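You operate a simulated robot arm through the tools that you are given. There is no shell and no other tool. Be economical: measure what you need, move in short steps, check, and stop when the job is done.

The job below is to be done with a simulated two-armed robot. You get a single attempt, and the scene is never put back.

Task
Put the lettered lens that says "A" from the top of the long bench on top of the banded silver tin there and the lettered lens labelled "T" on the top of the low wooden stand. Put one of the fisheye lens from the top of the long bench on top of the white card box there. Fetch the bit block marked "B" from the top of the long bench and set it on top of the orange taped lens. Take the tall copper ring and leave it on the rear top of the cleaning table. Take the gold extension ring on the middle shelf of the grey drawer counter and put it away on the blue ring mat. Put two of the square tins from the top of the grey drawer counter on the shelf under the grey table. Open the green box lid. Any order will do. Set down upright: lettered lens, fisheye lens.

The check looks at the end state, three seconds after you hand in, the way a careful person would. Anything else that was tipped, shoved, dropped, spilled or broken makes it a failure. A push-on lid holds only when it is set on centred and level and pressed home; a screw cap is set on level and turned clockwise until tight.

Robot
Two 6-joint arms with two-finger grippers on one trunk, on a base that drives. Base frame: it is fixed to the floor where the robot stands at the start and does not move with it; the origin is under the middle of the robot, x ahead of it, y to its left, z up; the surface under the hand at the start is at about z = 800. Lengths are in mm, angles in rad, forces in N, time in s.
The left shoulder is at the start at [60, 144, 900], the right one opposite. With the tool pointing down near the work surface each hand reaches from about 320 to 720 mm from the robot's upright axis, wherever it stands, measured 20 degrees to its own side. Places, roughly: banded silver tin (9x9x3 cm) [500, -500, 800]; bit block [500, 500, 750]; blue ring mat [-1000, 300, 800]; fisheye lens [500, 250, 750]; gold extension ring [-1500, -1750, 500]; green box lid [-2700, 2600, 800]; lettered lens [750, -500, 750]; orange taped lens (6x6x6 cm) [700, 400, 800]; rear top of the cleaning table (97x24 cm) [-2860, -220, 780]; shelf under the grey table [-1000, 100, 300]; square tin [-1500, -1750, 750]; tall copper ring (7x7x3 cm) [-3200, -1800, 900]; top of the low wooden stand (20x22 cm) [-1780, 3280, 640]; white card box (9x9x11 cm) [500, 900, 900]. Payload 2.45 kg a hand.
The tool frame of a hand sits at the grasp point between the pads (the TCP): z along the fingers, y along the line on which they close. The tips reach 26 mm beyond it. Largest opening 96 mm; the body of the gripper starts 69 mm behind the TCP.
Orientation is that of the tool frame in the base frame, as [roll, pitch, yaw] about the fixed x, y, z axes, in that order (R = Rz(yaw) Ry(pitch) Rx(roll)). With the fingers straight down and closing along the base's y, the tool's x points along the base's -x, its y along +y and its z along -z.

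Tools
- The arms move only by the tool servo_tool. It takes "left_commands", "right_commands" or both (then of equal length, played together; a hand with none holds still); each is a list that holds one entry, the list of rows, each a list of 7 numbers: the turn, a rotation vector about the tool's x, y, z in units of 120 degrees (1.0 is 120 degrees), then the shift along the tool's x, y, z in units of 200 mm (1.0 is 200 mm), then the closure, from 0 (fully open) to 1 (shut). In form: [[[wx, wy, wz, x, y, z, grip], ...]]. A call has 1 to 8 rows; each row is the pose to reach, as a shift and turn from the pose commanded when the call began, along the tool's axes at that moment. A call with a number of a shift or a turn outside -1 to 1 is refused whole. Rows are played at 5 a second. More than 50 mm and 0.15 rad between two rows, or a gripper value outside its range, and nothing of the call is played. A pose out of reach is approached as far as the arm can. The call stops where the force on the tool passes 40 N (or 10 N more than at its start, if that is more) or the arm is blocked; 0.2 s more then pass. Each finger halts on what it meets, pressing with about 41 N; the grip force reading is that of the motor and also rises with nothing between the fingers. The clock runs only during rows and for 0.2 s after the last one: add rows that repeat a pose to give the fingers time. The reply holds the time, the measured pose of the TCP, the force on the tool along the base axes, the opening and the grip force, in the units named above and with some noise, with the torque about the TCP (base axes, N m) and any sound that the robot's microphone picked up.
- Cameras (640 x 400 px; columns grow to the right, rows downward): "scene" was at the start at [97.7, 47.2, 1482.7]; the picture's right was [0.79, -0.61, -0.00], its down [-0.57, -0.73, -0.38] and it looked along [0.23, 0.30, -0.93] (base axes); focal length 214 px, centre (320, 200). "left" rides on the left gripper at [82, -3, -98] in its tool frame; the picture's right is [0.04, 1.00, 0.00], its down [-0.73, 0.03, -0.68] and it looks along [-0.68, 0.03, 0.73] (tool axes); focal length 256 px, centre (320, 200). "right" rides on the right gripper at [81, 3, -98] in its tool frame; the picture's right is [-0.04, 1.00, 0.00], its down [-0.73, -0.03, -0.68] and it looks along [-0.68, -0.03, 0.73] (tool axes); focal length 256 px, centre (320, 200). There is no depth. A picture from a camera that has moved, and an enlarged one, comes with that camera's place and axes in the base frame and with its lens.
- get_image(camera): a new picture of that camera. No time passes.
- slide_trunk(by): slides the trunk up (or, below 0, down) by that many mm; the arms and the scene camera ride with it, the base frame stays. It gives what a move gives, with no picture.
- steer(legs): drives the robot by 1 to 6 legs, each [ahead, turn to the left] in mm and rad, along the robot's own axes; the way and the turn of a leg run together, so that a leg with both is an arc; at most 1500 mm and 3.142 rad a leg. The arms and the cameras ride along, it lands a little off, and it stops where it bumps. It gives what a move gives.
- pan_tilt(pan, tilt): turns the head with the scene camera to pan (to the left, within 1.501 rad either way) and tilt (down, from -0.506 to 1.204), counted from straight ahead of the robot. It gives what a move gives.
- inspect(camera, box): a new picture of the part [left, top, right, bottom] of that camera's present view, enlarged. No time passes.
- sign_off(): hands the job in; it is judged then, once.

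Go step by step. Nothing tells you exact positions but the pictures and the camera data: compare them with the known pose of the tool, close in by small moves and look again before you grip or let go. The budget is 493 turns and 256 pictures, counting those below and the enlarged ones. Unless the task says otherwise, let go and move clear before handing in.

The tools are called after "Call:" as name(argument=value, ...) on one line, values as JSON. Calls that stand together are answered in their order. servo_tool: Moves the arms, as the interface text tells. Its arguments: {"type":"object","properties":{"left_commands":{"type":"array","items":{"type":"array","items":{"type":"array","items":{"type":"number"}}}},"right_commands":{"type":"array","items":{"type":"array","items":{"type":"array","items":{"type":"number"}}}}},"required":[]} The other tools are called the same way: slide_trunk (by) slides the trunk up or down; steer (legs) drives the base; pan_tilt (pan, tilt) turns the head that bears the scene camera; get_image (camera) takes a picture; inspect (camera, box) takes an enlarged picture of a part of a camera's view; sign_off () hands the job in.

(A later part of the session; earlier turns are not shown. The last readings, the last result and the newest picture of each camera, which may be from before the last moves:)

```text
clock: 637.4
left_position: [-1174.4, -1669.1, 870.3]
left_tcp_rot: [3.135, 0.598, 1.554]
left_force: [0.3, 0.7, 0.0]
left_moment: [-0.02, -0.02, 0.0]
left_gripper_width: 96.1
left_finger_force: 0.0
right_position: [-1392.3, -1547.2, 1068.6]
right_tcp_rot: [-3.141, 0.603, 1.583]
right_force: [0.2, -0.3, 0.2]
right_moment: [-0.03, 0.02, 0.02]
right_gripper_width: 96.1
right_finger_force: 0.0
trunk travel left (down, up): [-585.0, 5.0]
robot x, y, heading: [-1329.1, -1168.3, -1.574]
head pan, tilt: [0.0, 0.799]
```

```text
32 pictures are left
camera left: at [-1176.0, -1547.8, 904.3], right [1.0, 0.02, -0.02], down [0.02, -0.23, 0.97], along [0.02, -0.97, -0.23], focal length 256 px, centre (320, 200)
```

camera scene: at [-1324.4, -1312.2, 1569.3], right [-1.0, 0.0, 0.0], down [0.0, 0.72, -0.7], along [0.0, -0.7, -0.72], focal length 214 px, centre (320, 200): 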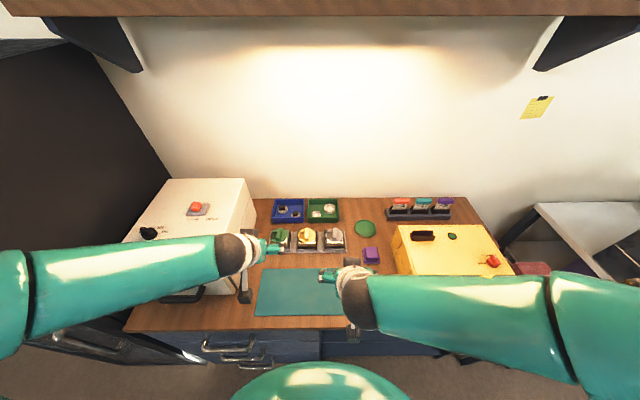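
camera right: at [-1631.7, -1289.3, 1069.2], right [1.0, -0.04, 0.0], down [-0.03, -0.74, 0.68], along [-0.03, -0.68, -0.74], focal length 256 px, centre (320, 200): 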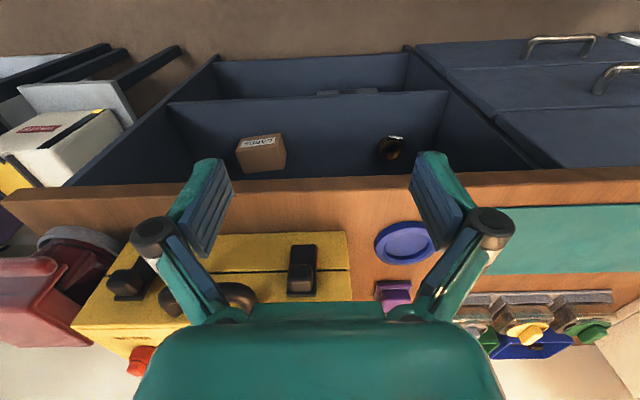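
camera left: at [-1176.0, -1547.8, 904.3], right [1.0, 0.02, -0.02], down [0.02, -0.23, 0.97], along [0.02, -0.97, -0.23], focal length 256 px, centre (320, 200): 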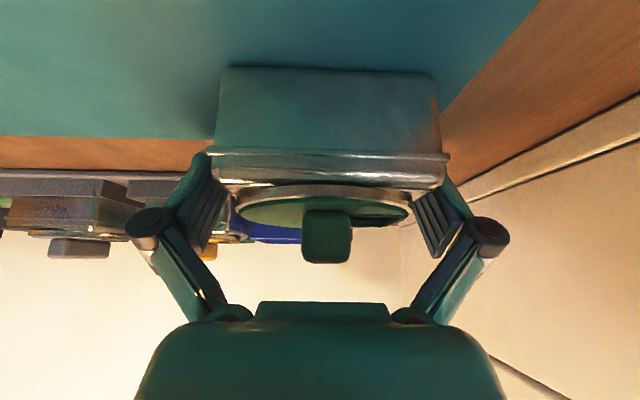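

Call:
servo_tool(left_commands=[[[0, 0, 0, 0, 0.015, 0, 0.3], [0, 0, 0, 0, 0.015, 0, 0.6], [0, 0, 0, 0, 0.015, 0, 1], [0, 0, 0, 0, 0.015, 0, 1], [0, 0, 0, 0, 0.015, 0, 1]]])

Call:
servo_tool(left_commands=[[[0, 0, 0, -0.06, 0, -0.09, 1], [0, 0, 0, -0.17, 0, -0.25, 1], [0, 0, 0, -0.17, 0, -0.25, 1]]])

Call:
get_image(camera="left")

```text
clock: 638.5
left_position: [-1170.7, -1669.8, 869.2]
left_tcp_rot: [3.133, 0.598, 1.556]
left_force: [-1.5, 0.8, 2.1]
left_moment: [0.09, 0.17, 0.05]
left_gripper_width: 69.4
left_finger_force: 41.1
right_position: [-1391.7, -1547.3, 1067.6]
right_tcp_rot: [-3.141, 0.605, 1.584]
right_force: [0.1, -0.1, 0.5]
right_moment: [-0.02, 0.02, 0.01]
right_gripper_width: 96.0
right_finger_force: 0.0
trunk travel left (down, up): [-585.0, 5.0]
robot x, y, heading: [-1328.1, -1170.0, -1.577]
head pan, tilt: [0.0, 0.799]
```

```text
clock: 639.4
left_position: [-1172.3, -1670.1, 927.8]
left_tcp_rot: [3.132, 0.596, 1.554]
left_force: [0.7, -0.1, -1.3]
left_moment: [-0.04, 0.03, 0.01]
left_gripper_width: 69.5
left_finger_force: 41.1
right_position: [-1391.2, -1548.4, 1068.3]
right_tcp_rot: [-3.142, 0.604, 1.583]
right_force: [0.4, 0.2, -0.1]
right_moment: [0.03, -0.01, 0.02]
right_gripper_width: 96.1
right_finger_force: 0.0
trunk travel left (down, up): [-585.0, 5.0]
robot x, y, heading: [-1327.4, -1171.9, -1.577]
head pan, tilt: [0.0, 0.799]
```

```text
31 pictures are left
camera left: at [-1174.5, -1548.5, 962.5], right [1.0, 0.02, -0.02], down [0.02, -0.23, 0.97], along [0.02, -0.97, -0.23], focal length 256 px, centre (320, 200)
```

left: 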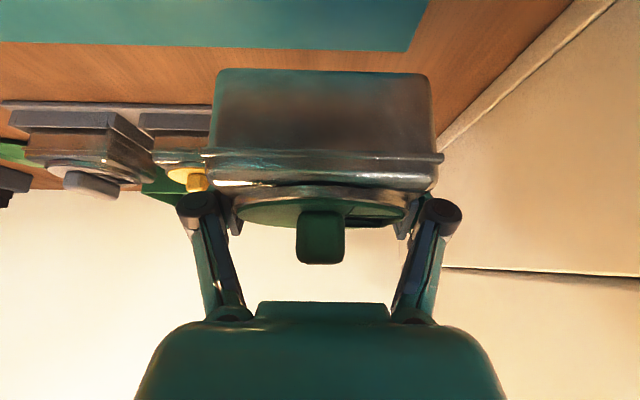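

The left tin is held firmly now. Next the grey tin with the right hand.

Call:
servo_tool(right_commands=[[[0, 0, 0, -0.08, 0, 0.2, 0], [0, 0, 0, -0.16, 0, 0.4, 0], [0, 0, 0, -0.24, 0, 0.6, 0], [0, 0, 0, -0.32, 0, 0.8, 0], [0, 0, 0, -0.38, 0, 0.98, 0]]])

Call:
servo_tool(right_commands=[[[0, 0, 0, -0.03, 0, 0.19, 0], [0, 0, 0, -0.03, 0, 0.19, 0]]])

Call:
get_image(camera="right")

```text
clock: 640.5
left_position: [-1172.5, -1671.0, 926.9]
left_tcp_rot: [3.133, 0.597, 1.557]
left_force: [-0.5, -0.1, -1.5]
left_moment: [-0.07, 0.01, -0.02]
left_gripper_width: 69.4
left_finger_force: 40.6
right_position: [-1391.2, -1725.9, 950.7]
right_tcp_rot: [3.141, 0.602, 1.584]
right_force: [0.2, 0.3, 0.6]
right_moment: [0.04, 0.0, -0.01]
right_gripper_width: 95.8
right_finger_force: 0.1
trunk travel left (down, up): [-585.0, 5.0]
robot x, y, heading: [-1326.6, -1169.4, -1.573]
head pan, tilt: [0.0, 0.799]
```

```text
clock: 641.1
left_position: [-1172.0, -1668.6, 926.8]
left_tcp_rot: [3.132, 0.599, 1.555]
left_force: [-0.4, 0.6, -0.5]
left_moment: [0.0, 0.0, 0.03]
left_gripper_width: 69.3
left_finger_force: 41.1
right_position: [-1388.0, -1749.8, 923.2]
right_tcp_rot: [-3.141, 0.607, 1.584]
right_force: [-0.2, 0.2, -0.4]
right_moment: [-0.01, 0.0, -0.02]
right_gripper_width: 95.9
right_finger_force: 0.1
trunk travel left (down, up): [-585.0, 5.0]
robot x, y, heading: [-1324.1, -1171.4, -1.571]
head pan, tilt: [0.0, 0.799]
```

```text
30 pictures are left
camera right: at [-1387.6, -1626.4, 958.2], right [1.0, -0.02, 0.02], down [-0.03, -0.22, 0.98], along [-0.02, -0.98, -0.22], focal length 256 px, centre (320, 200)
```

right: 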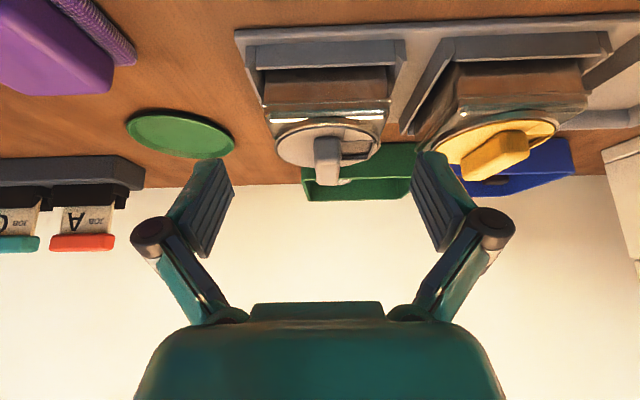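

Call:
servo_tool(right_commands=[[[0, 0, 0, -0.01, 0.02, 0.1, 0], [0, 0, 0, -0.03, 0.02, 0.2, 0], [0, 0, 0, -0.0425, 0.02, 0.292, 0], [0, 0, 0, -0.0425, 0.02, 0.292, 0]]])

Call:
get_image(camera="right")

```text
clock: 642.1
left_position: [-1171.0, -1669.8, 927.5]
left_tcp_rot: [3.133, 0.598, 1.556]
left_force: [0.1, 1.1, -1.0]
left_moment: [-0.05, 0.02, -0.03]
left_gripper_width: 69.3
left_finger_force: 41.0
right_position: [-1384.8, -1786.3, 879.1]
right_tcp_rot: [-3.141, 0.605, 1.582]
right_force: [-0.6, 0.1, -0.2]
right_moment: [-0.03, 0.02, -0.01]
right_gripper_width: 96.1
right_finger_force: 0.0
trunk travel left (down, up): [-585.0, 5.0]
robot x, y, heading: [-1327.9, -1171.6, -1.583]
head pan, tilt: [0.0, 0.799]
```

```text
29 pictures are left
camera right: at [-1384.3, -1664.3, 913.4], right [1.0, -0.02, 0.02], down [-0.03, -0.22, 0.98], along [-0.02, -0.98, -0.22], focal length 256 px, centre (320, 200)
```

right: 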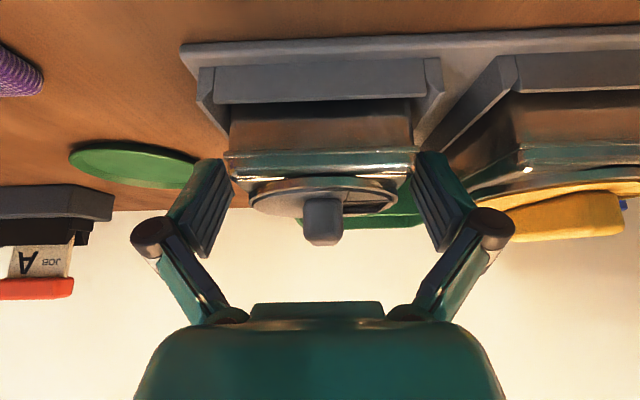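

Call:
servo_tool(right_commands=[[[0, 0, 0, -0.017, 0, 0.011, 0.3], [0, 0, 0, -0.017, 0, 0.011, 0.6], [0, 0, 0, -0.017, 0, 0.011, 1], [0, 0, 0, -0.017, 0, 0.011, 1], [0, 0, 0, -0.017, 0, 0.011, 1]]])

Call:
servo_tool(right_commands=[[[0, 0, 0, -0.03, 0, -0.044, 1], [0, 0, 0, -0.1, 0, -0.147, 1], [0, 0, 0, -0.18, 0, -0.26, 1], [0, 0, 0, -0.18, 0, -0.26, 1]]])

Call:
get_image(camera="right")

```text
clock: 643.4
left_position: [-1171.3, -1668.8, 929.3]
left_tcp_rot: [3.133, 0.598, 1.554]
left_force: [0.9, 0.8, -0.7]
left_moment: [-0.04, 0.0, -0.03]
left_gripper_width: 69.2
left_finger_force: 41.4
right_position: [-1384.2, -1789.5, 878.5]
right_tcp_rot: [3.14, 0.602, 1.583]
right_force: [2.6, 19.8, 2.1]
right_moment: [0.52, -0.63, 0.19]
right_gripper_width: 84.5
right_finger_force: 45.1
trunk travel left (down, up): [-585.0, 5.0]
robot x, y, heading: [-1323.8, -1168.4, -1.57]
head pan, tilt: [0.0, 0.799]
```

```text
clock: 644.4
left_position: [-1173.1, -1671.2, 928.0]
left_tcp_rot: [3.132, 0.598, 1.554]
left_force: [0.7, -0.4, -2.0]
left_moment: [-0.02, 0.03, -0.03]
left_gripper_width: 69.6
left_finger_force: 41.1
right_position: [-1385.0, -1793.7, 943.0]
right_tcp_rot: [-3.138, 0.606, 1.583]
right_force: [0.3, 0.0, -0.1]
right_moment: [-0.01, 0.02, 0.02]
right_gripper_width: 69.2
right_finger_force: 40.8
trunk travel left (down, up): [-585.0, 5.0]
robot x, y, heading: [-1329.0, -1169.3, -1.578]
head pan, tilt: [0.0, 0.799]
```

```text
28 pictures are left
camera right: at [-1384.2, -1669.6, 977.4], right [1.0, -0.02, 0.02], down [-0.03, -0.22, 0.98], along [-0.02, -0.98, -0.22], focal length 256 px, centre (320, 200)
```

right: 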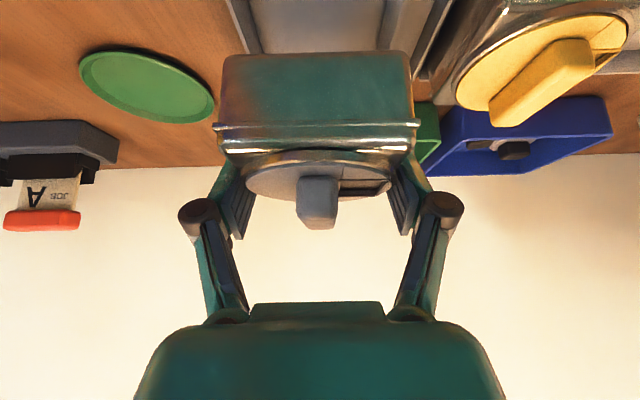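

I set this one down on the mat as well for a lower, firmer grip.

Call:
servo_tool(right_commands=[[[0, 0, 0, 0.12, 0, -0.07, 1], [0, 0, 0, 0.25, 0, -0.15, 1], [0, 0, 0, 0.4, 0, -0.24, 1], [0, 0, 0, 0.524, 0, -0.314, 1], [0, 0, 0, 0.524, 0, -0.314, 1]]])

Call:
servo_tool(right_commands=[[[0, 0, 0, 0.06, 0, 0.09, 1], [0, 0, 0, 0.12, 0, 0.17, 1], [0, 0, 0, 0.16, 0, 0.23, 1], [0, 0, 0, 0.16, 0, 0.23, 1]]])

Call:
servo_tool(right_commands=[[[0, 0, 0, 0.005, 0, 0.008, 1], [0, 0, 0, 0.011, 0, 0.016, 1], [0, 0, 0, 0.011, 0, 0.016, 1]]])

```text
clock: 645.5
left_position: [-1172.9, -1670.9, 926.6]
left_tcp_rot: [3.134, 0.597, 1.557]
left_force: [-0.1, 0.3, -1.4]
left_moment: [-0.01, -0.02, -0.06]
left_gripper_width: 69.3
left_finger_force: 41.0
right_position: [-1386.6, -1671.6, 934.1]
right_tcp_rot: [3.141, 0.603, 1.583]
right_force: [0.1, -0.1, -1.7]
right_moment: [0.0, 0.0, 0.0]
right_gripper_width: 69.7
right_finger_force: 41.2
trunk travel left (down, up): [-585.0, 5.0]
robot x, y, heading: [-1330.5, -1171.9, -1.576]
head pan, tilt: [0.0, 0.799]
```

```text
clock: 646.5
left_position: [-1171.6, -1668.5, 927.2]
left_tcp_rot: [3.135, 0.601, 1.556]
left_force: [-0.2, -0.7, -1.8]
left_moment: [-0.06, 0.01, 0.0]
left_gripper_width: 69.4
left_finger_force: 41.1
right_position: [-1384.6, -1671.4, 881.1]
right_tcp_rot: [3.141, 0.615, 1.582]
right_force: [0.2, 0.8, 28.6]
right_moment: [-0.1, 0.0, -0.06]
right_gripper_width: 70.1
right_finger_force: 41.1
trunk travel left (down, up): [-585.0, 5.0]
robot x, y, heading: [-1326.3, -1169.0, -1.577]
head pan, tilt: [0.0, 0.799]
```

```text
clock: 647.4
left_position: [-1171.7, -1668.3, 928.6]
left_tcp_rot: [3.135, 0.598, 1.555]
left_force: [0.6, 0.2, -1.6]
left_moment: [-0.06, -0.03, 0.0]
left_gripper_width: 69.2
left_finger_force: 40.5
right_position: [-1385.3, -1669.5, 876.5]
right_tcp_rot: [-3.139, 0.609, 1.583]
right_force: [4.9, -4.6, 28.7]
right_moment: [-0.3, -0.13, 0.04]
right_gripper_width: 69.3
right_finger_force: 41.5
trunk travel left (down, up): [-585.0, 5.0]
robot x, y, heading: [-1329.9, -1173.6, -1.574]
head pan, tilt: [0.0, 0.799]
```

Call:
servo_tool(right_commands=[[[0, 0, 0, 0, 0, 0, 0.5], [0, 0, 0, 0, 0, 0, 0], [0, 0, 0, 0, 0, 0, 0], [0, 0, 0, -0.019, 0, 0.035, 0], [0, 0, 0, -0.019, 0, 0.035, 0.4], [0, 0, 0, -0.019, 0, 0.035, 0.8], [0, 0, 0, -0.019, 0, 0.035, 1], [0, 0, 0, -0.019, 0, 0.035, 1]]])

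Call:
servo_tool(right_commands=[[[0, 0, 0, -0.06, 0, -0.09, 1], [0, 0, 0, -0.15, 0, -0.22, 1], [0, 0, 0, -0.24, 0, -0.35, 1], [0, 0, 0, -0.24, 0, -0.35, 1]]])

Call:
get_image(camera="right")

```text
clock: 649.1
left_position: [-1171.2, -1669.5, 926.8]
left_tcp_rot: [3.133, 0.596, 1.555]
left_force: [0.6, -0.4, -1.0]
left_moment: [-0.04, 0.01, -0.01]
left_gripper_width: 69.3
left_finger_force: 41.1
right_position: [-1386.3, -1677.9, 870.0]
right_tcp_rot: [3.141, 0.604, 1.582]
right_force: [1.5, 2.0, 0.7]
right_moment: [0.09, -0.08, 0.04]
right_gripper_width: 69.2
right_finger_force: 41.4
trunk travel left (down, up): [-585.0, 5.0]
robot x, y, heading: [-1327.7, -1172.6, -1.574]
head pan, tilt: [0.0, 0.799]
```

```text
clock: 650.1
left_position: [-1172.5, -1670.6, 926.9]
left_tcp_rot: [3.135, 0.597, 1.555]
left_force: [-0.3, 0.6, -1.4]
left_moment: [-0.03, 0.01, -0.04]
left_gripper_width: 69.5
left_finger_force: 40.8
right_position: [-1385.3, -1677.2, 955.2]
right_tcp_rot: [3.14, 0.603, 1.582]
right_force: [0.4, -0.2, -1.5]
right_moment: [0.03, -0.01, 0.03]
right_gripper_width: 69.1
right_finger_force: 40.5
trunk travel left (down, up): [-585.0, 5.0]
robot x, y, heading: [-1327.2, -1166.4, -1.569]
head pan, tilt: [0.0, 0.799]
```

```text
27 pictures are left
camera right: at [-1384.8, -1554.1, 990.1], right [1.0, -0.02, 0.02], down [-0.03, -0.22, 0.98], along [-0.02, -0.98, -0.22], focal length 256 px, centre (320, 200)
```

right: 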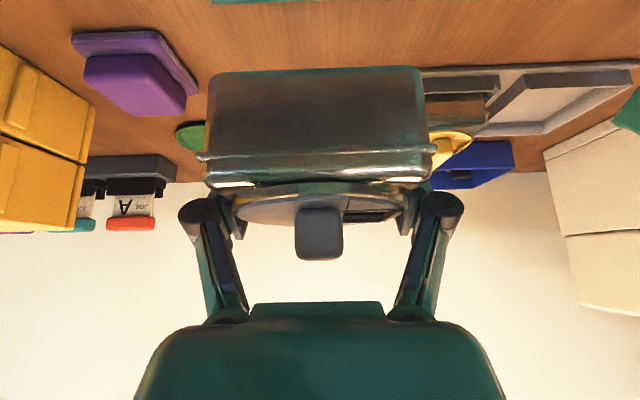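

Both tins are held. I back away, spread the hands a little, and turn around in steps toward the table's south side.

Call:
steer(legs=[[-200, 0]])

Call:
servo_tool(left_commands=[[[0, 0, 0, 0, 0.15, 0, 1], [0, 0, 0, 0, 0.3, 0, 1], [0, 0, 0, 0, 0.45, 0, 1], [0, 0, 0, 0, 0.5, 0, 1]]], right_commands=[[[0, 0, 0, 0, -0.1, 0, 1], [0, 0, 0, 0, -0.2, 0, 1], [0, 0, 0, 0, -0.3, 0, 1], [0, 0, 0, 0, -0.3, 0, 1]]])

Call:
steer(legs=[[0, -0.8]])

Call:
steer(legs=[[0, -0.8]])

Call:
steer(legs=[[0, -0.8]])

Call:
steer(legs=[[0, -0.75]])

Call:
get_image(camera="scene")

```text
clock: 651.8
left_position: [-1166.5, -1470.8, 928.4]
left_tcp_rot: [3.133, 0.599, 1.565]
left_force: [0.2, 0.5, -0.5]
left_moment: [-0.06, 0.0, 0.03]
left_gripper_width: 69.4
left_finger_force: 40.3
right_position: [-1379.0, -1479.1, 956.3]
right_tcp_rot: [-3.138, 0.606, 1.596]
right_force: [-0.5, 0.9, -0.6]
right_moment: [-0.06, 0.03, -0.01]
right_gripper_width: 69.1
right_finger_force: 40.9
trunk travel left (down, up): [-585.0, 5.0]
robot x, y, heading: [-1326.1, -973.5, -1.566]
head pan, tilt: [0.0, 0.799]
```

```text
clock: 652.8
left_position: [-1064.9, -1471.6, 928.1]
left_tcp_rot: [3.134, 0.597, 1.567]
left_force: [0.3, 0.3, -2.2]
left_moment: [-0.02, -0.04, 0.0]
left_gripper_width: 69.3
left_finger_force: 41.2
right_position: [-1440.4, -1480.9, 956.6]
right_tcp_rot: [-3.14, 0.604, 1.596]
right_force: [0.2, 0.0, -0.7]
right_moment: [-0.05, -0.03, -0.01]
right_gripper_width: 69.0
right_finger_force: 41.1
trunk travel left (down, up): [-585.0, 5.0]
robot x, y, heading: [-1326.4, -974.3, -1.565]
head pan, tilt: [0.0, 0.799]
```

```text
clock: 655.5
left_position: [-1498.3, -1508.6, 927.7]
left_tcp_rot: [3.133, 0.597, 0.774]
left_force: [-0.1, 0.1, -1.9]
left_moment: [-0.03, 0.04, 0.02]
left_gripper_width: 69.3
left_finger_force: 40.7
right_position: [-1768.7, -1248.7, 955.5]
right_tcp_rot: [-3.141, 0.604, 0.802]
right_force: [-0.4, -0.9, -1.3]
right_moment: [-0.01, 0.02, 0.03]
right_gripper_width: 69.0
right_finger_force: 41.4
trunk travel left (down, up): [-585.0, 5.0]
robot x, y, heading: [-1299.2, -997.2, -2.354]
head pan, tilt: [0.0, 0.799]
```

```text
clock: 658.2
left_position: [-1805.8, -1211.4, 926.9]
left_tcp_rot: [3.133, 0.596, -0.024]
left_force: [-0.2, 0.1, -1.6]
left_moment: [-0.02, 0.01, -0.04]
left_gripper_width: 69.3
left_finger_force: 41.0
right_position: [-1809.2, -837.5, 956.3]
right_tcp_rot: [3.141, 0.604, 0.004]
right_force: [0.5, 0.1, -1.6]
right_moment: [0.0, 0.01, -0.01]
right_gripper_width: 69.2
right_finger_force: 41.5
trunk travel left (down, up): [-585.0, 5.0]
robot x, y, heading: [-1302.8, -1034.5, 3.137]
head pan, tilt: [0.0, 0.799]
```

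```text
clock: 661.0
left_position: [-1776.1, -789.3, 928.8]
left_tcp_rot: [3.132, 0.597, -0.841]
left_force: [-0.4, 0.2, -1.6]
left_moment: [0.01, 0.0, -0.04]
left_gripper_width: 69.2
left_finger_force: 41.3
right_position: [-1505.2, -531.7, 957.6]
right_tcp_rot: [-3.141, 0.604, -0.814]
right_force: [-0.8, 0.4, -1.4]
right_moment: [0.03, 0.01, -0.02]
right_gripper_width: 68.9
right_finger_force: 41.4
trunk travel left (down, up): [-585.0, 5.0]
robot x, y, heading: [-1330.0, -1054.8, 2.324]
head pan, tilt: [0.0, 0.799]
```

```text
clock: 663.6
left_position: [-1474.9, -553.7, 926.6]
left_tcp_rot: [3.133, 0.594, -1.584]
left_force: [-0.1, 0.1, -1.7]
left_moment: [0.01, -0.01, 0.0]
left_gripper_width: 69.3
left_finger_force: 40.9
right_position: [-1100.7, -549.5, 957.7]
right_tcp_rot: [-3.141, 0.603, -1.556]
right_force: [-0.4, 0.5, -0.8]
right_moment: [0.04, 0.0, -0.01]
right_gripper_width: 69.4
right_finger_force: 40.8
trunk travel left (down, up): [-585.0, 5.0]
robot x, y, heading: [-1361.8, -1057.3, 1.588]
head pan, tilt: [0.0, 0.799]
```

```text
26 pictures are left
camera scene: at [-1362.5, -912.9, 1569.3], right [1.0, 0.02, 0.0], down [0.01, -0.72, -0.7], along [-0.01, 0.7, -0.72], focal length 214 px, centre (320, 200)
```

scene: 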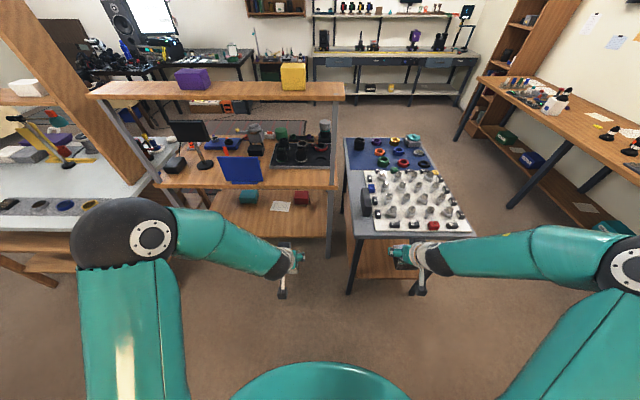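

Call:
steer(legs=[[0, -0.7]])

Call:
steer(legs=[[0, -0.68]])

Call:
steer(legs=[[410, 0]])

Call:
steer(legs=[[0, 0.7]])

Call:
steer(legs=[[0, 0.67]])

```text
clock: 666.1
left_position: [-1120.8, -603.6, 928.9]
left_tcp_rot: [3.135, 0.598, -2.295]
left_force: [0.2, -0.3, -2.0]
left_moment: [0.01, -0.03, -0.01]
left_gripper_width: 69.4
left_finger_force: 41.3
right_position: [-832.6, -841.4, 957.3]
right_tcp_rot: [3.14, 0.6, -2.266]
right_force: [-0.8, -0.7, -1.7]
right_moment: [0.02, -0.01, 0.0]
right_gripper_width: 69.1
right_finger_force: 40.7
trunk travel left (down, up): [-585.0, 5.0]
robot x, y, heading: [-1386.7, -1040.1, 0.886]
head pan, tilt: [0.0, 0.799]
```

```text
clock: 668.6
left_position: [-899.3, -871.8, 930.0]
left_tcp_rot: [3.135, 0.596, -2.984]
left_force: [-0.1, 0.2, -1.9]
left_moment: [0.01, -0.04, -0.04]
left_gripper_width: 69.1
left_finger_force: 40.9
right_position: [-830.0, -1239.2, 957.5]
right_tcp_rot: [3.14, 0.603, -2.956]
right_force: [0.7, -0.7, -0.8]
right_moment: [0.0, 0.03, 0.05]
right_gripper_width: 69.3
right_finger_force: 40.8
trunk travel left (down, up): [-585.0, 5.0]
robot x, y, heading: [-1386.0, -1007.5, 0.2]
head pan, tilt: [0.0, 0.799]
```

```text
clock: 671.2
left_position: [-492.9, -783.2, 930.2]
left_tcp_rot: [3.134, 0.594, -2.977]
left_force: [-0.2, 0.6, -1.2]
left_moment: [-0.04, 0.0, -0.02]
left_gripper_width: 69.6
left_finger_force: 40.9
right_position: [-420.7, -1150.4, 956.6]
right_tcp_rot: [3.141, 0.603, -2.949]
right_force: [0.4, -0.5, -1.6]
right_moment: [0.03, 0.0, -0.04]
right_gripper_width: 69.6
right_finger_force: 40.8
trunk travel left (down, up): [-585.0, 5.0]
robot x, y, heading: [-981.7, -921.7, 0.211]
head pan, tilt: [0.0, 0.799]
```

```text
clock: 673.6
left_position: [-688.1, -509.2, 930.4]
left_tcp_rot: [3.135, 0.598, -2.299]
left_force: [-0.9, -0.1, -2.2]
left_moment: [-0.01, -0.05, 0.01]
left_gripper_width: 69.2
left_finger_force: 41.4
right_position: [-401.6, -749.5, 957.4]
right_tcp_rot: [-3.141, 0.601, -2.271]
right_force: [0.8, 0.7, -1.4]
right_moment: [0.04, -0.03, 0.01]
right_gripper_width: 69.4
right_finger_force: 40.9
trunk travel left (down, up): [-585.0, 5.0]
robot x, y, heading: [-959.8, -942.6, 0.883]
head pan, tilt: [0.0, 0.799]
```

```text
clock: 676.0
left_position: [-1014.0, -433.4, 931.2]
left_tcp_rot: [3.134, 0.595, -1.63]
left_force: [-0.2, 0.4, -0.6]
left_moment: [0.0, 0.04, 0.04]
left_gripper_width: 69.3
left_finger_force: 40.9
right_position: [-640.3, -444.6, 959.1]
right_tcp_rot: [-3.141, 0.603, -1.602]
right_force: [0.0, -0.4, -1.3]
right_moment: [-0.02, 0.0, 0.0]
right_gripper_width: 69.5
right_finger_force: 41.0
trunk travel left (down, up): [-585.0, 5.0]
robot x, y, heading: [-923.4, -939.8, 1.549]
head pan, tilt: [0.0, 0.799]
```

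Call:
steer(legs=[[-100, 0]])

Call:
servo_tool(left_commands=[[[0, 0, 0, 0, 0.1, 0, 1], [0, 0, 0, 0, 0.2, 0, 1], [0, 0, 0, 0, 0.2, 0, 1], [0, 0, 0, 0, 0.2, 0, 1], [0, 0, 0, 0, 0.2, 0, 1], [0, 0, 0, 0, 0.2, 0, 1]]], right_commands=[[[0, 0, 0, 0, 0.2, 0, 1], [0, 0, 0, 0, 0.4, 0, 1], [0, 0, 0, 0, 0.6, 0.03, 1], [0, 0, 0, 0, 0.8, 0.06, 1], [0, 0, 0, 0, 0.95, 0.1, 1], [0, 0, 0, 0, 0.95, 0.1, 1]]])

Call:
slide_trunk(by=-400)

Call:
slide_trunk(by=-150)

Call:
get_image(camera="scene")

```text
clock: 677.2
left_position: [-1014.5, -534.3, 931.9]
left_tcp_rot: [3.133, 0.598, -1.633]
left_force: [0.3, -1.0, -1.0]
left_moment: [0.06, -0.02, 0.03]
left_gripper_width: 69.5
left_finger_force: 40.9
right_position: [-640.4, -547.4, 960.0]
right_tcp_rot: [3.141, 0.604, -1.605]
right_force: [-0.3, 0.0, -2.1]
right_moment: [0.0, 0.02, 0.0]
right_gripper_width: 69.5
right_finger_force: 41.1
trunk travel left (down, up): [-585.0, 5.0]
robot x, y, heading: [-928.3, -1034.3, 1.549]
head pan, tilt: [0.0, 0.799]
```

```text
clock: 678.6
left_position: [-1054.4, -530.8, 932.6]
left_tcp_rot: [3.133, 0.597, -1.632]
left_force: [-0.1, -0.4, -1.5]
left_moment: [0.05, -0.03, -0.01]
left_gripper_width: 69.2
left_finger_force: 41.0
right_position: [-830.5, -527.6, 945.5]
right_tcp_rot: [3.141, 0.604, -1.605]
right_force: [0.0, 0.0, -2.0]
right_moment: [0.01, -0.03, -0.01]
right_gripper_width: 69.2
right_finger_force: 40.5
trunk travel left (down, up): [-585.0, 5.0]
robot x, y, heading: [-928.6, -1041.0, 1.542]
head pan, tilt: [0.0, 0.799]
```

```text
clock: 682.4
left_position: [-1053.9, -531.1, 533.0]
left_tcp_rot: [3.133, 0.597, -1.634]
left_force: [-0.7, 0.2, -1.4]
left_moment: [0.03, -0.01, -0.02]
left_gripper_width: 69.4
left_finger_force: 41.5
right_position: [-832.0, -526.7, 544.1]
right_tcp_rot: [3.141, 0.605, -1.606]
right_force: [0.3, -0.1, -2.6]
right_moment: [-0.01, 0.0, 0.0]
right_gripper_width: 69.1
right_finger_force: 41.0
trunk travel left (down, up): [-185.0, 405.0]
robot x, y, heading: [-931.0, -1041.0, 1.549]
head pan, tilt: [0.0, 0.799]
```

```text
clock: 684.2
left_position: [-1055.0, -531.8, 382.2]
left_tcp_rot: [3.134, 0.597, -1.633]
left_force: [-0.5, 0.0, -2.5]
left_moment: [0.04, 0.0, 0.01]
left_gripper_width: 69.5
left_finger_force: 41.1
right_position: [-830.8, -527.9, 395.0]
right_tcp_rot: [-3.142, 0.604, -1.606]
right_force: [-0.8, 0.0, -1.0]
right_moment: [0.04, 0.0, -0.01]
right_gripper_width: 69.2
right_finger_force: 40.7
trunk travel left (down, up): [-35.0, 555.0]
robot x, y, heading: [-929.8, -1036.6, 1.542]
head pan, tilt: [0.0, 0.799]
```

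```text
25 pictures are left
camera scene: at [-923.7, -896.7, 1019.5], right [1.0, -0.03, 0.0], down [-0.02, -0.72, -0.7], along [0.02, 0.7, -0.72], focal length 214 px, centre (320, 200)
```

scene: 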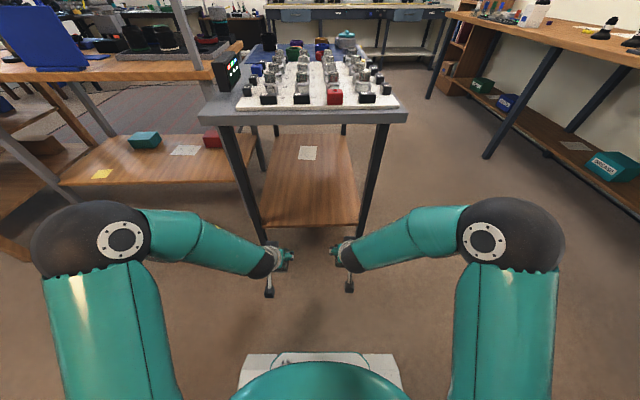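

The shelf's front edge is at y ≈ -354 between the legs (x -1149 to -732). I bring the hands a bit closer together and drive in under the table top.

Call:
servo_tool(left_commands=[[[0, 0, 0, 0, -0.1, 0, 1], [0, 0, 0, 0, -0.11, 0, 1], [0, 0, 0, 0, -0.11, 0, 1]]], right_commands=[[[0, 0, 0, 0, 0.1, 0, 1], [0, 0, 0, 0, 0.12, 0, 1], [0, 0, 0, 0, 0.12, 0, 1]]])

Call:
steer(legs=[[150, 0]])

Call:
get_image(camera="scene")

Call:
get_image(camera="left")

```text
clock: 685.0
left_position: [-1033.0, -530.4, 382.4]
left_tcp_rot: [3.133, 0.598, -1.634]
left_force: [-0.6, -0.5, -1.3]
left_moment: [-0.03, 0.0, 0.0]
left_gripper_width: 69.3
left_finger_force: 41.0
right_position: [-855.1, -526.3, 394.4]
right_tcp_rot: [3.141, 0.604, -1.606]
right_force: [-0.6, 0.9, -1.6]
right_moment: [0.04, 0.0, -0.01]
right_gripper_width: 69.3
right_finger_force: 41.2
trunk travel left (down, up): [-35.0, 555.0]
robot x, y, heading: [-928.1, -1043.4, 1.547]
head pan, tilt: [0.0, 0.799]
```

```text
clock: 686.4
left_position: [-1029.7, -379.0, 383.6]
left_tcp_rot: [3.135, 0.599, -1.632]
left_force: [-1.5, 0.3, -2.1]
left_moment: [0.02, -0.02, 0.01]
left_gripper_width: 69.2
left_finger_force: 40.9
right_position: [-852.2, -374.1, 394.6]
right_tcp_rot: [-3.141, 0.604, -1.605]
right_force: [-0.8, 0.5, -1.8]
right_moment: [0.03, 0.0, -0.01]
right_gripper_width: 69.2
right_finger_force: 41.4
trunk travel left (down, up): [-35.0, 555.0]
robot x, y, heading: [-928.5, -888.6, 1.541]
head pan, tilt: [0.0, 0.799]
```

```text
24 pictures are left
camera scene: at [-920.0, -746.0, 1019.4], right [1.0, -0.02, 0.0], down [-0.02, -0.72, -0.7], along [0.02, 0.7, -0.72], focal length 214 px, centre (320, 200)
```

scene: 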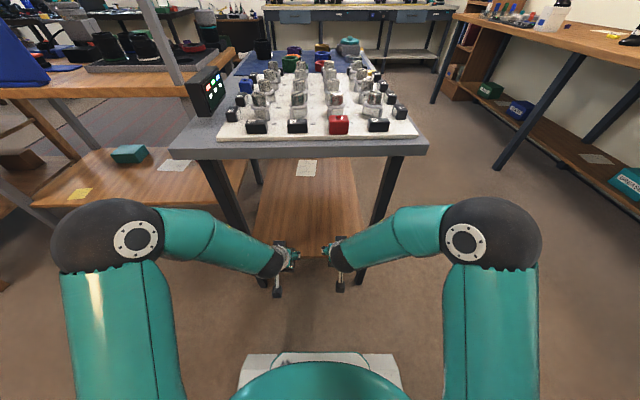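

```text
23 pictures are left
camera left: at [-1033.5, -503.4, 419.0], right [-1.0, 0.02, -0.02], down [-0.01, 0.23, 0.97], along [0.03, 0.97, -0.23], focal length 256 px, centre (320, 200)
```

left: 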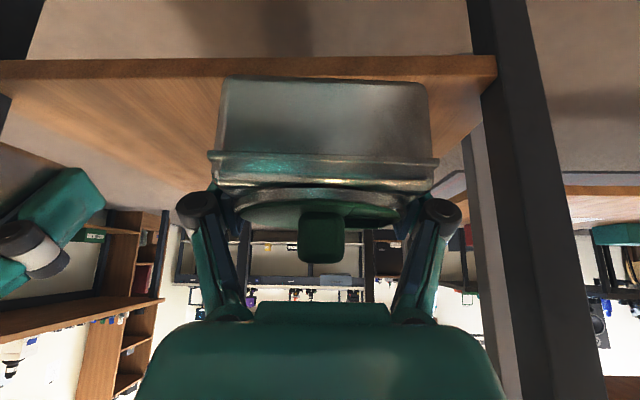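

Call:
servo_tool(left_commands=[[[0, 0, 0, -0.1, 0, 0.07, 1], [0, 0, 0, -0.2, 0, 0.14, 1], [0, 0, 0, -0.3, 0, 0.2, 1], [0, 0, 0, -0.39, 0, 0.267, 1], [0, 0, 0, -0.39, 0, 0.267, 1]]], right_commands=[[[0, 0, 0, -0.1, 0, 0.07, 1], [0, 0, 0, -0.2, 0, 0.14, 1], [0, 0, 0, -0.3, 0, 0.2, 1], [0, 0, 0, -0.39, 0, 0.267, 1], [0, 0, 0, -0.39, 0, 0.267, 1]]])

Call:
get_image(camera="scene")

```text
clock: 687.6
left_position: [-1026.8, -283.4, 383.4]
left_tcp_rot: [3.134, 0.595, -1.633]
left_force: [-0.3, -0.5, -1.7]
left_moment: [0.06, -0.02, -0.03]
left_gripper_width: 69.5
left_finger_force: 41.1
right_position: [-851.6, -280.0, 395.3]
right_tcp_rot: [-3.141, 0.602, -1.606]
right_force: [-0.5, -0.1, -1.4]
right_moment: [0.04, 0.0, -0.02]
right_gripper_width: 69.4
right_finger_force: 41.4
trunk travel left (down, up): [-35.0, 555.0]
robot x, y, heading: [-927.2, -885.3, 1.549]
head pan, tilt: [0.0, 0.799]
```

```text
22 pictures are left
camera scene: at [-920.0, -745.7, 1019.4], right [1.0, -0.02, 0.0], down [-0.02, -0.72, -0.7], along [0.02, 0.7, -0.72], focal length 214 px, centre (320, 200)
```

scene: 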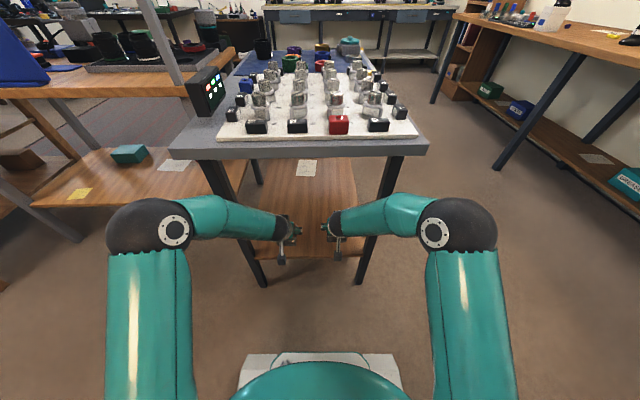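

Call:
servo_tool(left_commands=[[[0, 0, 0, 0.06, 0, 0.09, 1], [0, 0, 0, 0.12, 0, 0.175, 1], [0, 0, 0, 0.12, 0, 0.175, 1]]], right_commands=[[[0, 0, 0, 0.08, 0, 0.11, 1], [0, 0, 0, 0.15, 0, 0.215, 1], [0, 0, 0, 0.15, 0, 0.215, 1]]])

Call:
get_image(camera="left")

```text
clock: 688.4
left_position: [-1025.1, -283.9, 339.1]
left_tcp_rot: [3.136, 0.597, -1.632]
left_force: [0.5, 0.0, -1.7]
left_moment: [0.04, 0.03, -0.04]
left_gripper_width: 69.2
left_finger_force: 40.7
right_position: [-848.7, -283.1, 343.1]
right_tcp_rot: [-3.141, 0.602, -1.606]
right_force: [0.5, 0.0, -1.8]
right_moment: [0.0, -0.04, 0.0]
right_gripper_width: 69.3
right_finger_force: 40.9
trunk travel left (down, up): [-35.0, 555.0]
robot x, y, heading: [-923.0, -884.4, 1.547]
head pan, tilt: [0.0, 0.799]
```

```text
21 pictures are left
camera left: at [-1029.3, -406.9, 375.4], right [-1.0, 0.02, -0.02], down [-0.01, 0.23, 0.97], along [0.03, 0.97, -0.23], focal length 256 px, centre (320, 200)
```

left: 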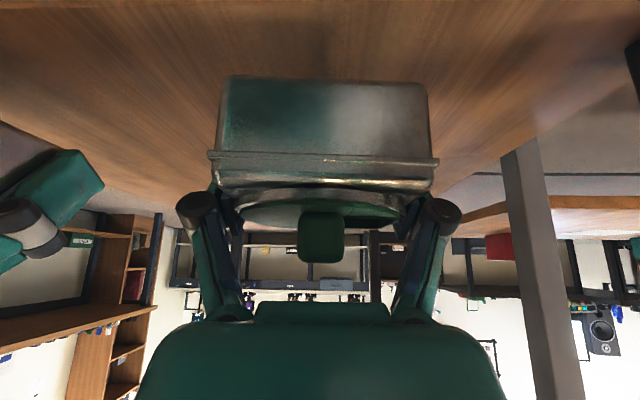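

Well inside, above the shelf. I lower both in small steps until they touch.

Call:
servo_tool(left_commands=[[[0, 0, 0, 0.011, 0, 0.016, 1], [0, 0, 0, 0.022, 0, 0.033, 1], [0, 0, 0, 0.022, 0, 0.033, 1]]], right_commands=[[[0, 0, 0, 0.011, 0, 0.016, 1], [0, 0, 0, 0.028, 0, 0.041, 1], [0, 0, 0, 0.028, 0, 0.041, 1]]])

Call:
servo_tool(left_commands=[[[0, 0, 0, 0.006, 0, 0.008, 1], [0, 0, 0, 0.011, 0, 0.016, 1], [0, 0, 0, 0.011, 0, 0.016, 1]]], right_commands=[[[0, 0, 0, 0.006, 0, 0.008, 1], [0, 0, 0, 0.011, 0, 0.016, 1], [0, 0, 0, 0.011, 0, 0.016, 1]]])

Call:
servo_tool(left_commands=[[[0, 0, 0, 0.006, 0, 0.008, 1], [0, 0, 0, 0.011, 0, 0.016, 1], [0, 0, 0, 0.011, 0, 0.016, 1]]], right_commands=[[[0, 0, 0, 0.006, 0, 0.008, 1], [0, 0, 0, 0.011, 0, 0.016, 1], [0, 0, 0, 0.011, 0, 0.016, 1]]])

```text
clock: 689.2
left_position: [-1025.4, -285.5, 330.5]
left_tcp_rot: [3.134, 0.596, -1.635]
left_force: [-0.1, 0.6, -1.1]
left_moment: [0.02, 0.0, 0.01]
left_gripper_width: 69.3
left_finger_force: 41.4
right_position: [-849.4, -280.9, 331.2]
right_tcp_rot: [-3.141, 0.604, -1.605]
right_force: [0.0, 0.0, -1.4]
right_moment: [0.01, 0.02, -0.02]
right_gripper_width: 69.3
right_finger_force: 41.1
trunk travel left (down, up): [-35.0, 555.0]
robot x, y, heading: [-928.0, -887.3, 1.55]
head pan, tilt: [0.0, 0.799]
```

```text
clock: 690.0
left_position: [-1026.3, -285.4, 328.2]
left_tcp_rot: [3.134, 0.594, -1.633]
left_force: [0.0, 0.8, -1.2]
left_moment: [0.05, 0.03, 0.01]
left_gripper_width: 69.1
left_finger_force: 41.0
right_position: [-849.6, -281.0, 328.7]
right_tcp_rot: [3.141, 0.604, -1.606]
right_force: [0.7, 0.7, -1.8]
right_moment: [0.06, 0.02, 0.0]
right_gripper_width: 69.4
right_finger_force: 41.4
trunk travel left (down, up): [-35.0, 555.0]
robot x, y, heading: [-927.4, -890.0, 1.547]
head pan, tilt: [0.0, 0.799]
```

```text
clock: 690.8
left_position: [-1025.1, -285.2, 324.8]
left_tcp_rot: [3.134, 0.597, -1.634]
left_force: [0.3, 0.1, -1.7]
left_moment: [0.03, -0.01, 0.01]
left_gripper_width: 69.6
left_finger_force: 41.4
right_position: [-849.4, -281.5, 325.4]
right_tcp_rot: [-3.141, 0.602, -1.606]
right_force: [-0.2, -0.2, -1.1]
right_moment: [0.04, -0.02, -0.03]
right_gripper_width: 69.5
right_finger_force: 41.1
trunk travel left (down, up): [-35.0, 555.0]
robot x, y, heading: [-928.4, -891.4, 1.549]
head pan, tilt: [0.0, 0.799]
```

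Call:
servo_tool(left_commands=[[[0, 0, 0, 0.006, 0, 0.008, 1], [0, 0, 0, 0.011, 0, 0.016, 1], [0, 0, 0, 0.011, 0, 0.016, 1]]], right_commands=[[[0, 0, 0, 0.006, 0, 0.008, 1], [0, 0, 0, 0.011, 0, 0.016, 1], [0, 0, 0, 0.011, 0, 0.016, 1]]])

Call:
servo_tool(left_commands=[[[0, 0, 0, 0.006, 0, 0.008, 1], [0, 0, 0, 0.011, 0, 0.016, 1], [0, 0, 0, 0.011, 0, 0.016, 1]]], right_commands=[[[0, 0, 0, 0.006, 0, 0.008, 1], [0, 0, 0, 0.011, 0, 0.016, 1], [0, 0, 0, 0.011, 0, 0.016, 1]]])

Call:
get_image(camera="left")

```text
clock: 691.6
left_position: [-1027.0, -285.8, 321.5]
left_tcp_rot: [3.134, 0.594, -1.634]
left_force: [-0.5, -0.1, -1.5]
left_moment: [0.01, -0.02, 0.02]
left_gripper_width: 69.2
left_finger_force: 40.9
right_position: [-847.3, -281.3, 320.9]
right_tcp_rot: [3.141, 0.601, -1.606]
right_force: [0.5, 0.3, -0.8]
right_moment: [0.01, 0.0, 0.0]
right_gripper_width: 69.3
right_finger_force: 41.1
trunk travel left (down, up): [-35.0, 555.0]
robot x, y, heading: [-926.7, -891.0, 1.546]
head pan, tilt: [0.0, 0.799]
```

```text
clock: 692.4
left_position: [-1026.7, -286.0, 317.5]
left_tcp_rot: [3.136, 0.596, -1.634]
left_force: [-0.3, -0.2, -1.4]
left_moment: [0.0, 0.01, 0.0]
left_gripper_width: 69.3
left_finger_force: 41.6
right_position: [-847.9, -281.3, 316.0]
right_tcp_rot: [-3.14, 0.602, -1.604]
right_force: [0.2, -0.2, -1.9]
right_moment: [0.01, 0.0, -0.01]
right_gripper_width: 69.5
right_finger_force: 41.0
trunk travel left (down, up): [-35.0, 555.0]
robot x, y, heading: [-923.9, -889.3, 1.548]
head pan, tilt: [0.0, 0.799]
```

```text
20 pictures are left
camera left: at [-1029.1, -409.0, 353.5], right [-1.0, 0.02, -0.02], down [-0.01, 0.23, 0.97], along [0.03, 0.97, -0.23], focal length 256 px, centre (320, 200)
```

left: 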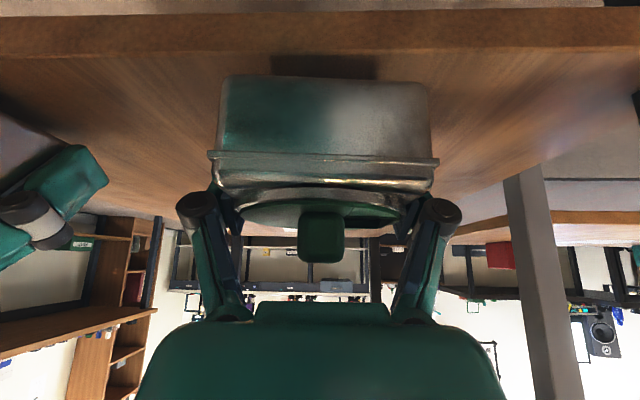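

Call:
servo_tool(left_commands=[[[0, 0, 0, 0.007, 0, 0.01, 1], [0, 0, 0, 0.014, 0, 0.02, 1], [0, 0, 0, 0.014, 0, 0.02, 1]]], right_commands=[[[0, 0, 0, 0.007, 0, 0.01, 1], [0, 0, 0, 0.014, 0, 0.02, 1], [0, 0, 0, 0.014, 0, 0.02, 1]]])

Call:
servo_tool(left_commands=[[[0, 0, 0, 0.006, 0, 0.008, 1], [0, 0, 0, 0.011, 0, 0.016, 1], [0, 0, 0, 0.011, 0, 0.016, 1]]], right_commands=[[[0, 0, 0, 0.006, 0, 0.008, 1], [0, 0, 0, 0.011, 0, 0.016, 1], [0, 0, 0, 0.011, 0, 0.016, 1]]])

Call:
servo_tool(left_commands=[[[0, 0, 0, 0.006, 0, 0.008, 1], [0, 0, 0, 0.011, 0, 0.016, 1], [0, 0, 0, 0.011, 0, 0.016, 1]]], right_commands=[[[0, 0, 0, 0.006, 0, 0.008, 1], [0, 0, 0, 0.011, 0, 0.016, 1], [0, 0, 0, 0.011, 0, 0.016, 1]]])

```text
clock: 693.2
left_position: [-1025.7, -286.1, 313.3]
left_tcp_rot: [3.134, 0.597, -1.634]
left_force: [-0.8, -0.3, -2.3]
left_moment: [0.01, -0.02, 0.01]
left_gripper_width: 69.1
left_finger_force: 40.6
right_position: [-848.7, -279.9, 312.7]
right_tcp_rot: [-3.141, 0.604, -1.604]
right_force: [0.3, 0.2, -0.6]
right_moment: [0.03, 0.01, -0.01]
right_gripper_width: 69.3
right_finger_force: 40.6
trunk travel left (down, up): [-35.0, 555.0]
robot x, y, heading: [-924.3, -886.3, 1.546]
head pan, tilt: [0.0, 0.799]
```

```text
clock: 694.0
left_position: [-1024.5, -287.1, 308.6]
left_tcp_rot: [3.135, 0.595, -1.633]
left_force: [0.6, 0.4, -1.2]
left_moment: [0.02, -0.01, 0.01]
left_gripper_width: 69.3
left_finger_force: 40.8
right_position: [-847.7, -280.0, 307.8]
right_tcp_rot: [3.142, 0.603, -1.605]
right_force: [-0.2, -1.0, -1.4]
right_moment: [0.01, 0.03, -0.01]
right_gripper_width: 69.1
right_finger_force: 41.3
trunk travel left (down, up): [-35.0, 555.0]
robot x, y, heading: [-920.1, -889.6, 1.549]
head pan, tilt: [0.0, 0.799]
```

```text
clock: 694.8
left_position: [-1023.9, -286.7, 305.0]
left_tcp_rot: [3.135, 0.597, -1.633]
left_force: [0.1, 0.6, -1.0]
left_moment: [0.04, -0.01, 0.01]
left_gripper_width: 69.3
left_finger_force: 41.0
right_position: [-849.2, -281.4, 306.1]
right_tcp_rot: [-3.141, 0.606, -1.605]
right_force: [-1.9, -1.5, 9.7]
right_moment: [-0.58, 0.1, -0.08]
right_gripper_width: 69.3
right_finger_force: 41.1
trunk travel left (down, up): [-35.0, 555.0]
robot x, y, heading: [-926.7, -890.4, 1.546]
head pan, tilt: [0.0, 0.799]
```

The right tin touches. The left needs a little more.

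Call:
servo_tool(left_commands=[[[0, 0, 0, 0.006, 0, 0.008, 1], [0, 0, 0, 0.011, 0, 0.016, 1], [0, 0, 0, 0.011, 0, 0.016, 1]]])

Call:
get_image(camera="right")

```text
clock: 695.6
left_position: [-1023.0, -284.1, 304.0]
left_tcp_rot: [3.135, 0.603, -1.633]
left_force: [1.2, 3.8, 19.3]
left_moment: [-0.62, -0.35, 0.11]
left_gripper_width: 69.4
left_finger_force: 41.1
right_position: [-848.1, -281.7, 306.9]
right_tcp_rot: [3.141, 0.605, -1.604]
right_force: [-0.6, 3.5, 6.6]
right_moment: [-0.26, 0.13, -0.01]
right_gripper_width: 69.3
right_finger_force: 41.5
trunk travel left (down, up): [-35.0, 555.0]
robot x, y, heading: [-926.8, -886.7, 1.546]
head pan, tilt: [0.0, 0.799]
```

```text
19 pictures are left
camera right: at [-857.2, -403.4, 340.6], right [-1.0, 0.07, 0.02], down [0.04, 0.22, 0.98], along [0.06, 0.97, -0.22], focal length 256 px, centre (320, 200)
```

right: 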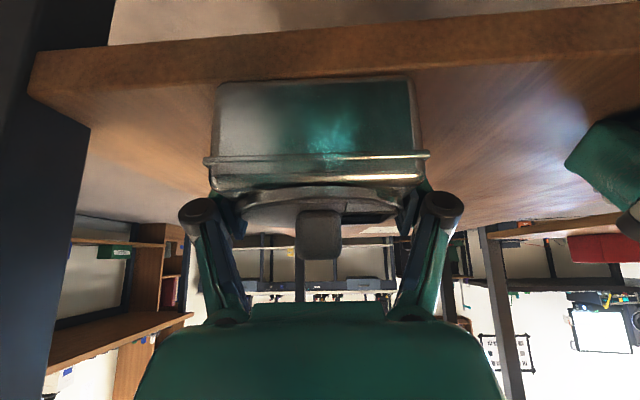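

Both tins rest on the shelf, close to its front edge. I release, retract, and then nudge them a little deeper with closed fingers.

Call:
servo_tool(left_commands=[[[0, 0, 0, -0.008, 0, -0.012, 0.7], [0, 0, 0, -0.008, 0, -0.012, 0.3], [0, 0, 0, -0.008, 0, -0.012, 0.1], [0, 0, 0, -0.008, 0, -0.012, 0.1], [0, 0, 0, -0.008, 0, -0.1, 0.1], [0, 0, 0, -0.008, 0, -0.3, 0.1], [0, 0, 0, -0.008, 0, -0.5, 0.1], [0, 0, 0, -0.008, 0, -0.6, 0.1]]], right_commands=[[[0, 0, 0, -0.006, 0, -0.008, 0.7], [0, 0, 0, -0.006, 0, -0.008, 0.3], [0, 0, 0, -0.006, 0, -0.008, 0.1], [0, 0, 0, -0.006, 0, -0.008, 0.1], [0, 0, 0, -0.006, 0, -0.1, 0.1], [0, 0, 0, -0.006, 0, -0.3, 0.1], [0, 0, 0, -0.006, 0, -0.5, 0.1], [0, 0, 0, -0.006, 0, -0.6, 0.1]]])

Call:
get_image(camera="right")

Call:
get_image(camera="left")

```text
clock: 697.4
left_position: [-1029.3, -352.0, 400.7]
left_tcp_rot: [3.134, 0.597, -1.635]
left_force: [0.2, 0.8, 0.1]
left_moment: [-0.01, 0.02, 0.0]
left_gripper_width: 86.6
left_finger_force: 0.0
right_position: [-853.9, -347.2, 404.8]
right_tcp_rot: [-3.139, 0.605, -1.602]
right_force: [0.1, -0.1, 0.3]
right_moment: [0.01, 0.01, -0.01]
right_gripper_width: 86.3
right_finger_force: 0.0
trunk travel left (down, up): [-35.0, 555.0]
robot x, y, heading: [-925.5, -887.5, 1.544]
head pan, tilt: [0.0, 0.799]
```

```text
18 pictures are left
camera right: at [-861.7, -468.8, 439.4], right [-1.0, 0.07, 0.02], down [0.04, 0.22, 0.98], along [0.06, 0.97, -0.22], focal length 256 px, centre (320, 200)
```

right: 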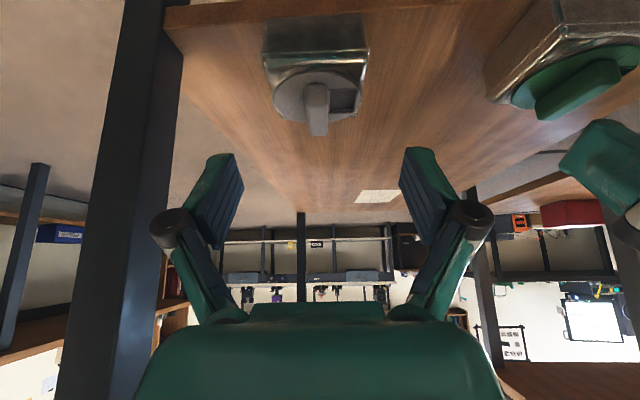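

```text
17 pictures are left
camera left: at [-1033.2, -475.5, 436.2], right [-1.0, 0.03, -0.02], down [-0.01, 0.23, 0.97], along [0.03, 0.97, -0.23], focal length 256 px, centre (320, 200)
```

left: 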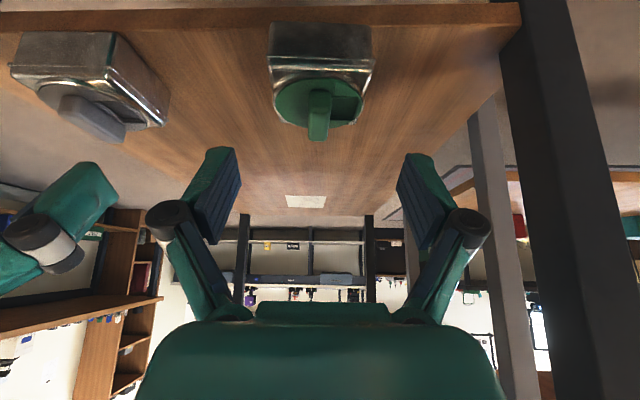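

Call:
servo_tool(left_commands=[[[0, 0, 0, 0.1, 0, -0.05, 0.5], [0, 0, 0, 0.2, 0, 0.05, 1], [0, 0, 0, 0.3, 0, 0.15, 1], [0, 0, 0, 0.37, 0, 0.232, 1], [0, 0, 0, 0.37, 0, 0.232, 1], [0, 0, 0, 0.37, 0, 0.232, 1]]], right_commands=[[[0, 0, 0, 0.1, 0, -0.05, 0.5], [0, 0, 0, 0.2, 0, 0.05, 1], [0, 0, 0, 0.3, 0, 0.15, 1], [0, 0, 0, 0.405, 0, 0.238, 1], [0, 0, 0, 0.405, 0, 0.238, 1], [0, 0, 0, 0.405, 0, 0.238, 1]]])

Call:
get_image(camera="left")

```text
clock: 698.8
left_position: [-1029.9, -385.6, 323.2]
left_tcp_rot: [3.134, 0.597, -1.635]
left_force: [-0.2, -0.6, -0.2]
left_moment: [0.01, 0.01, 0.06]
left_gripper_width: 0.0
left_finger_force: 28.5
right_position: [-850.6, -388.5, 317.0]
right_tcp_rot: [3.141, 0.605, -1.606]
right_force: [0.4, 0.7, -0.2]
right_moment: [0.0, 0.01, 0.03]
right_gripper_width: 0.2
right_finger_force: 28.2
trunk travel left (down, up): [-35.0, 555.0]
robot x, y, heading: [-924.7, -886.4, 1.546]
head pan, tilt: [0.0, 0.799]
```

```text
16 pictures are left
camera left: at [-1033.0, -508.7, 357.8], right [-1.0, 0.02, -0.02], down [-0.01, 0.23, 0.97], along [0.03, 0.97, -0.23], focal length 256 px, centre (320, 200)
```

left: 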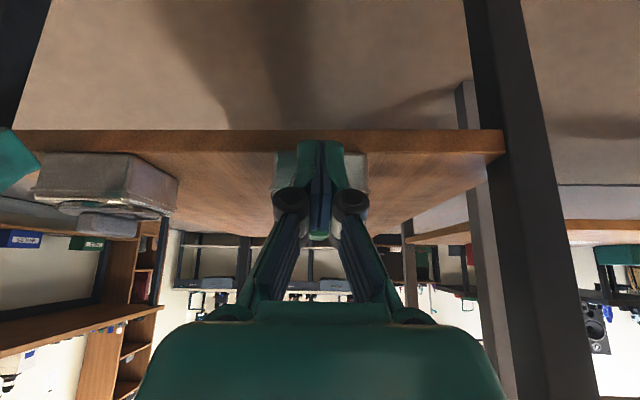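

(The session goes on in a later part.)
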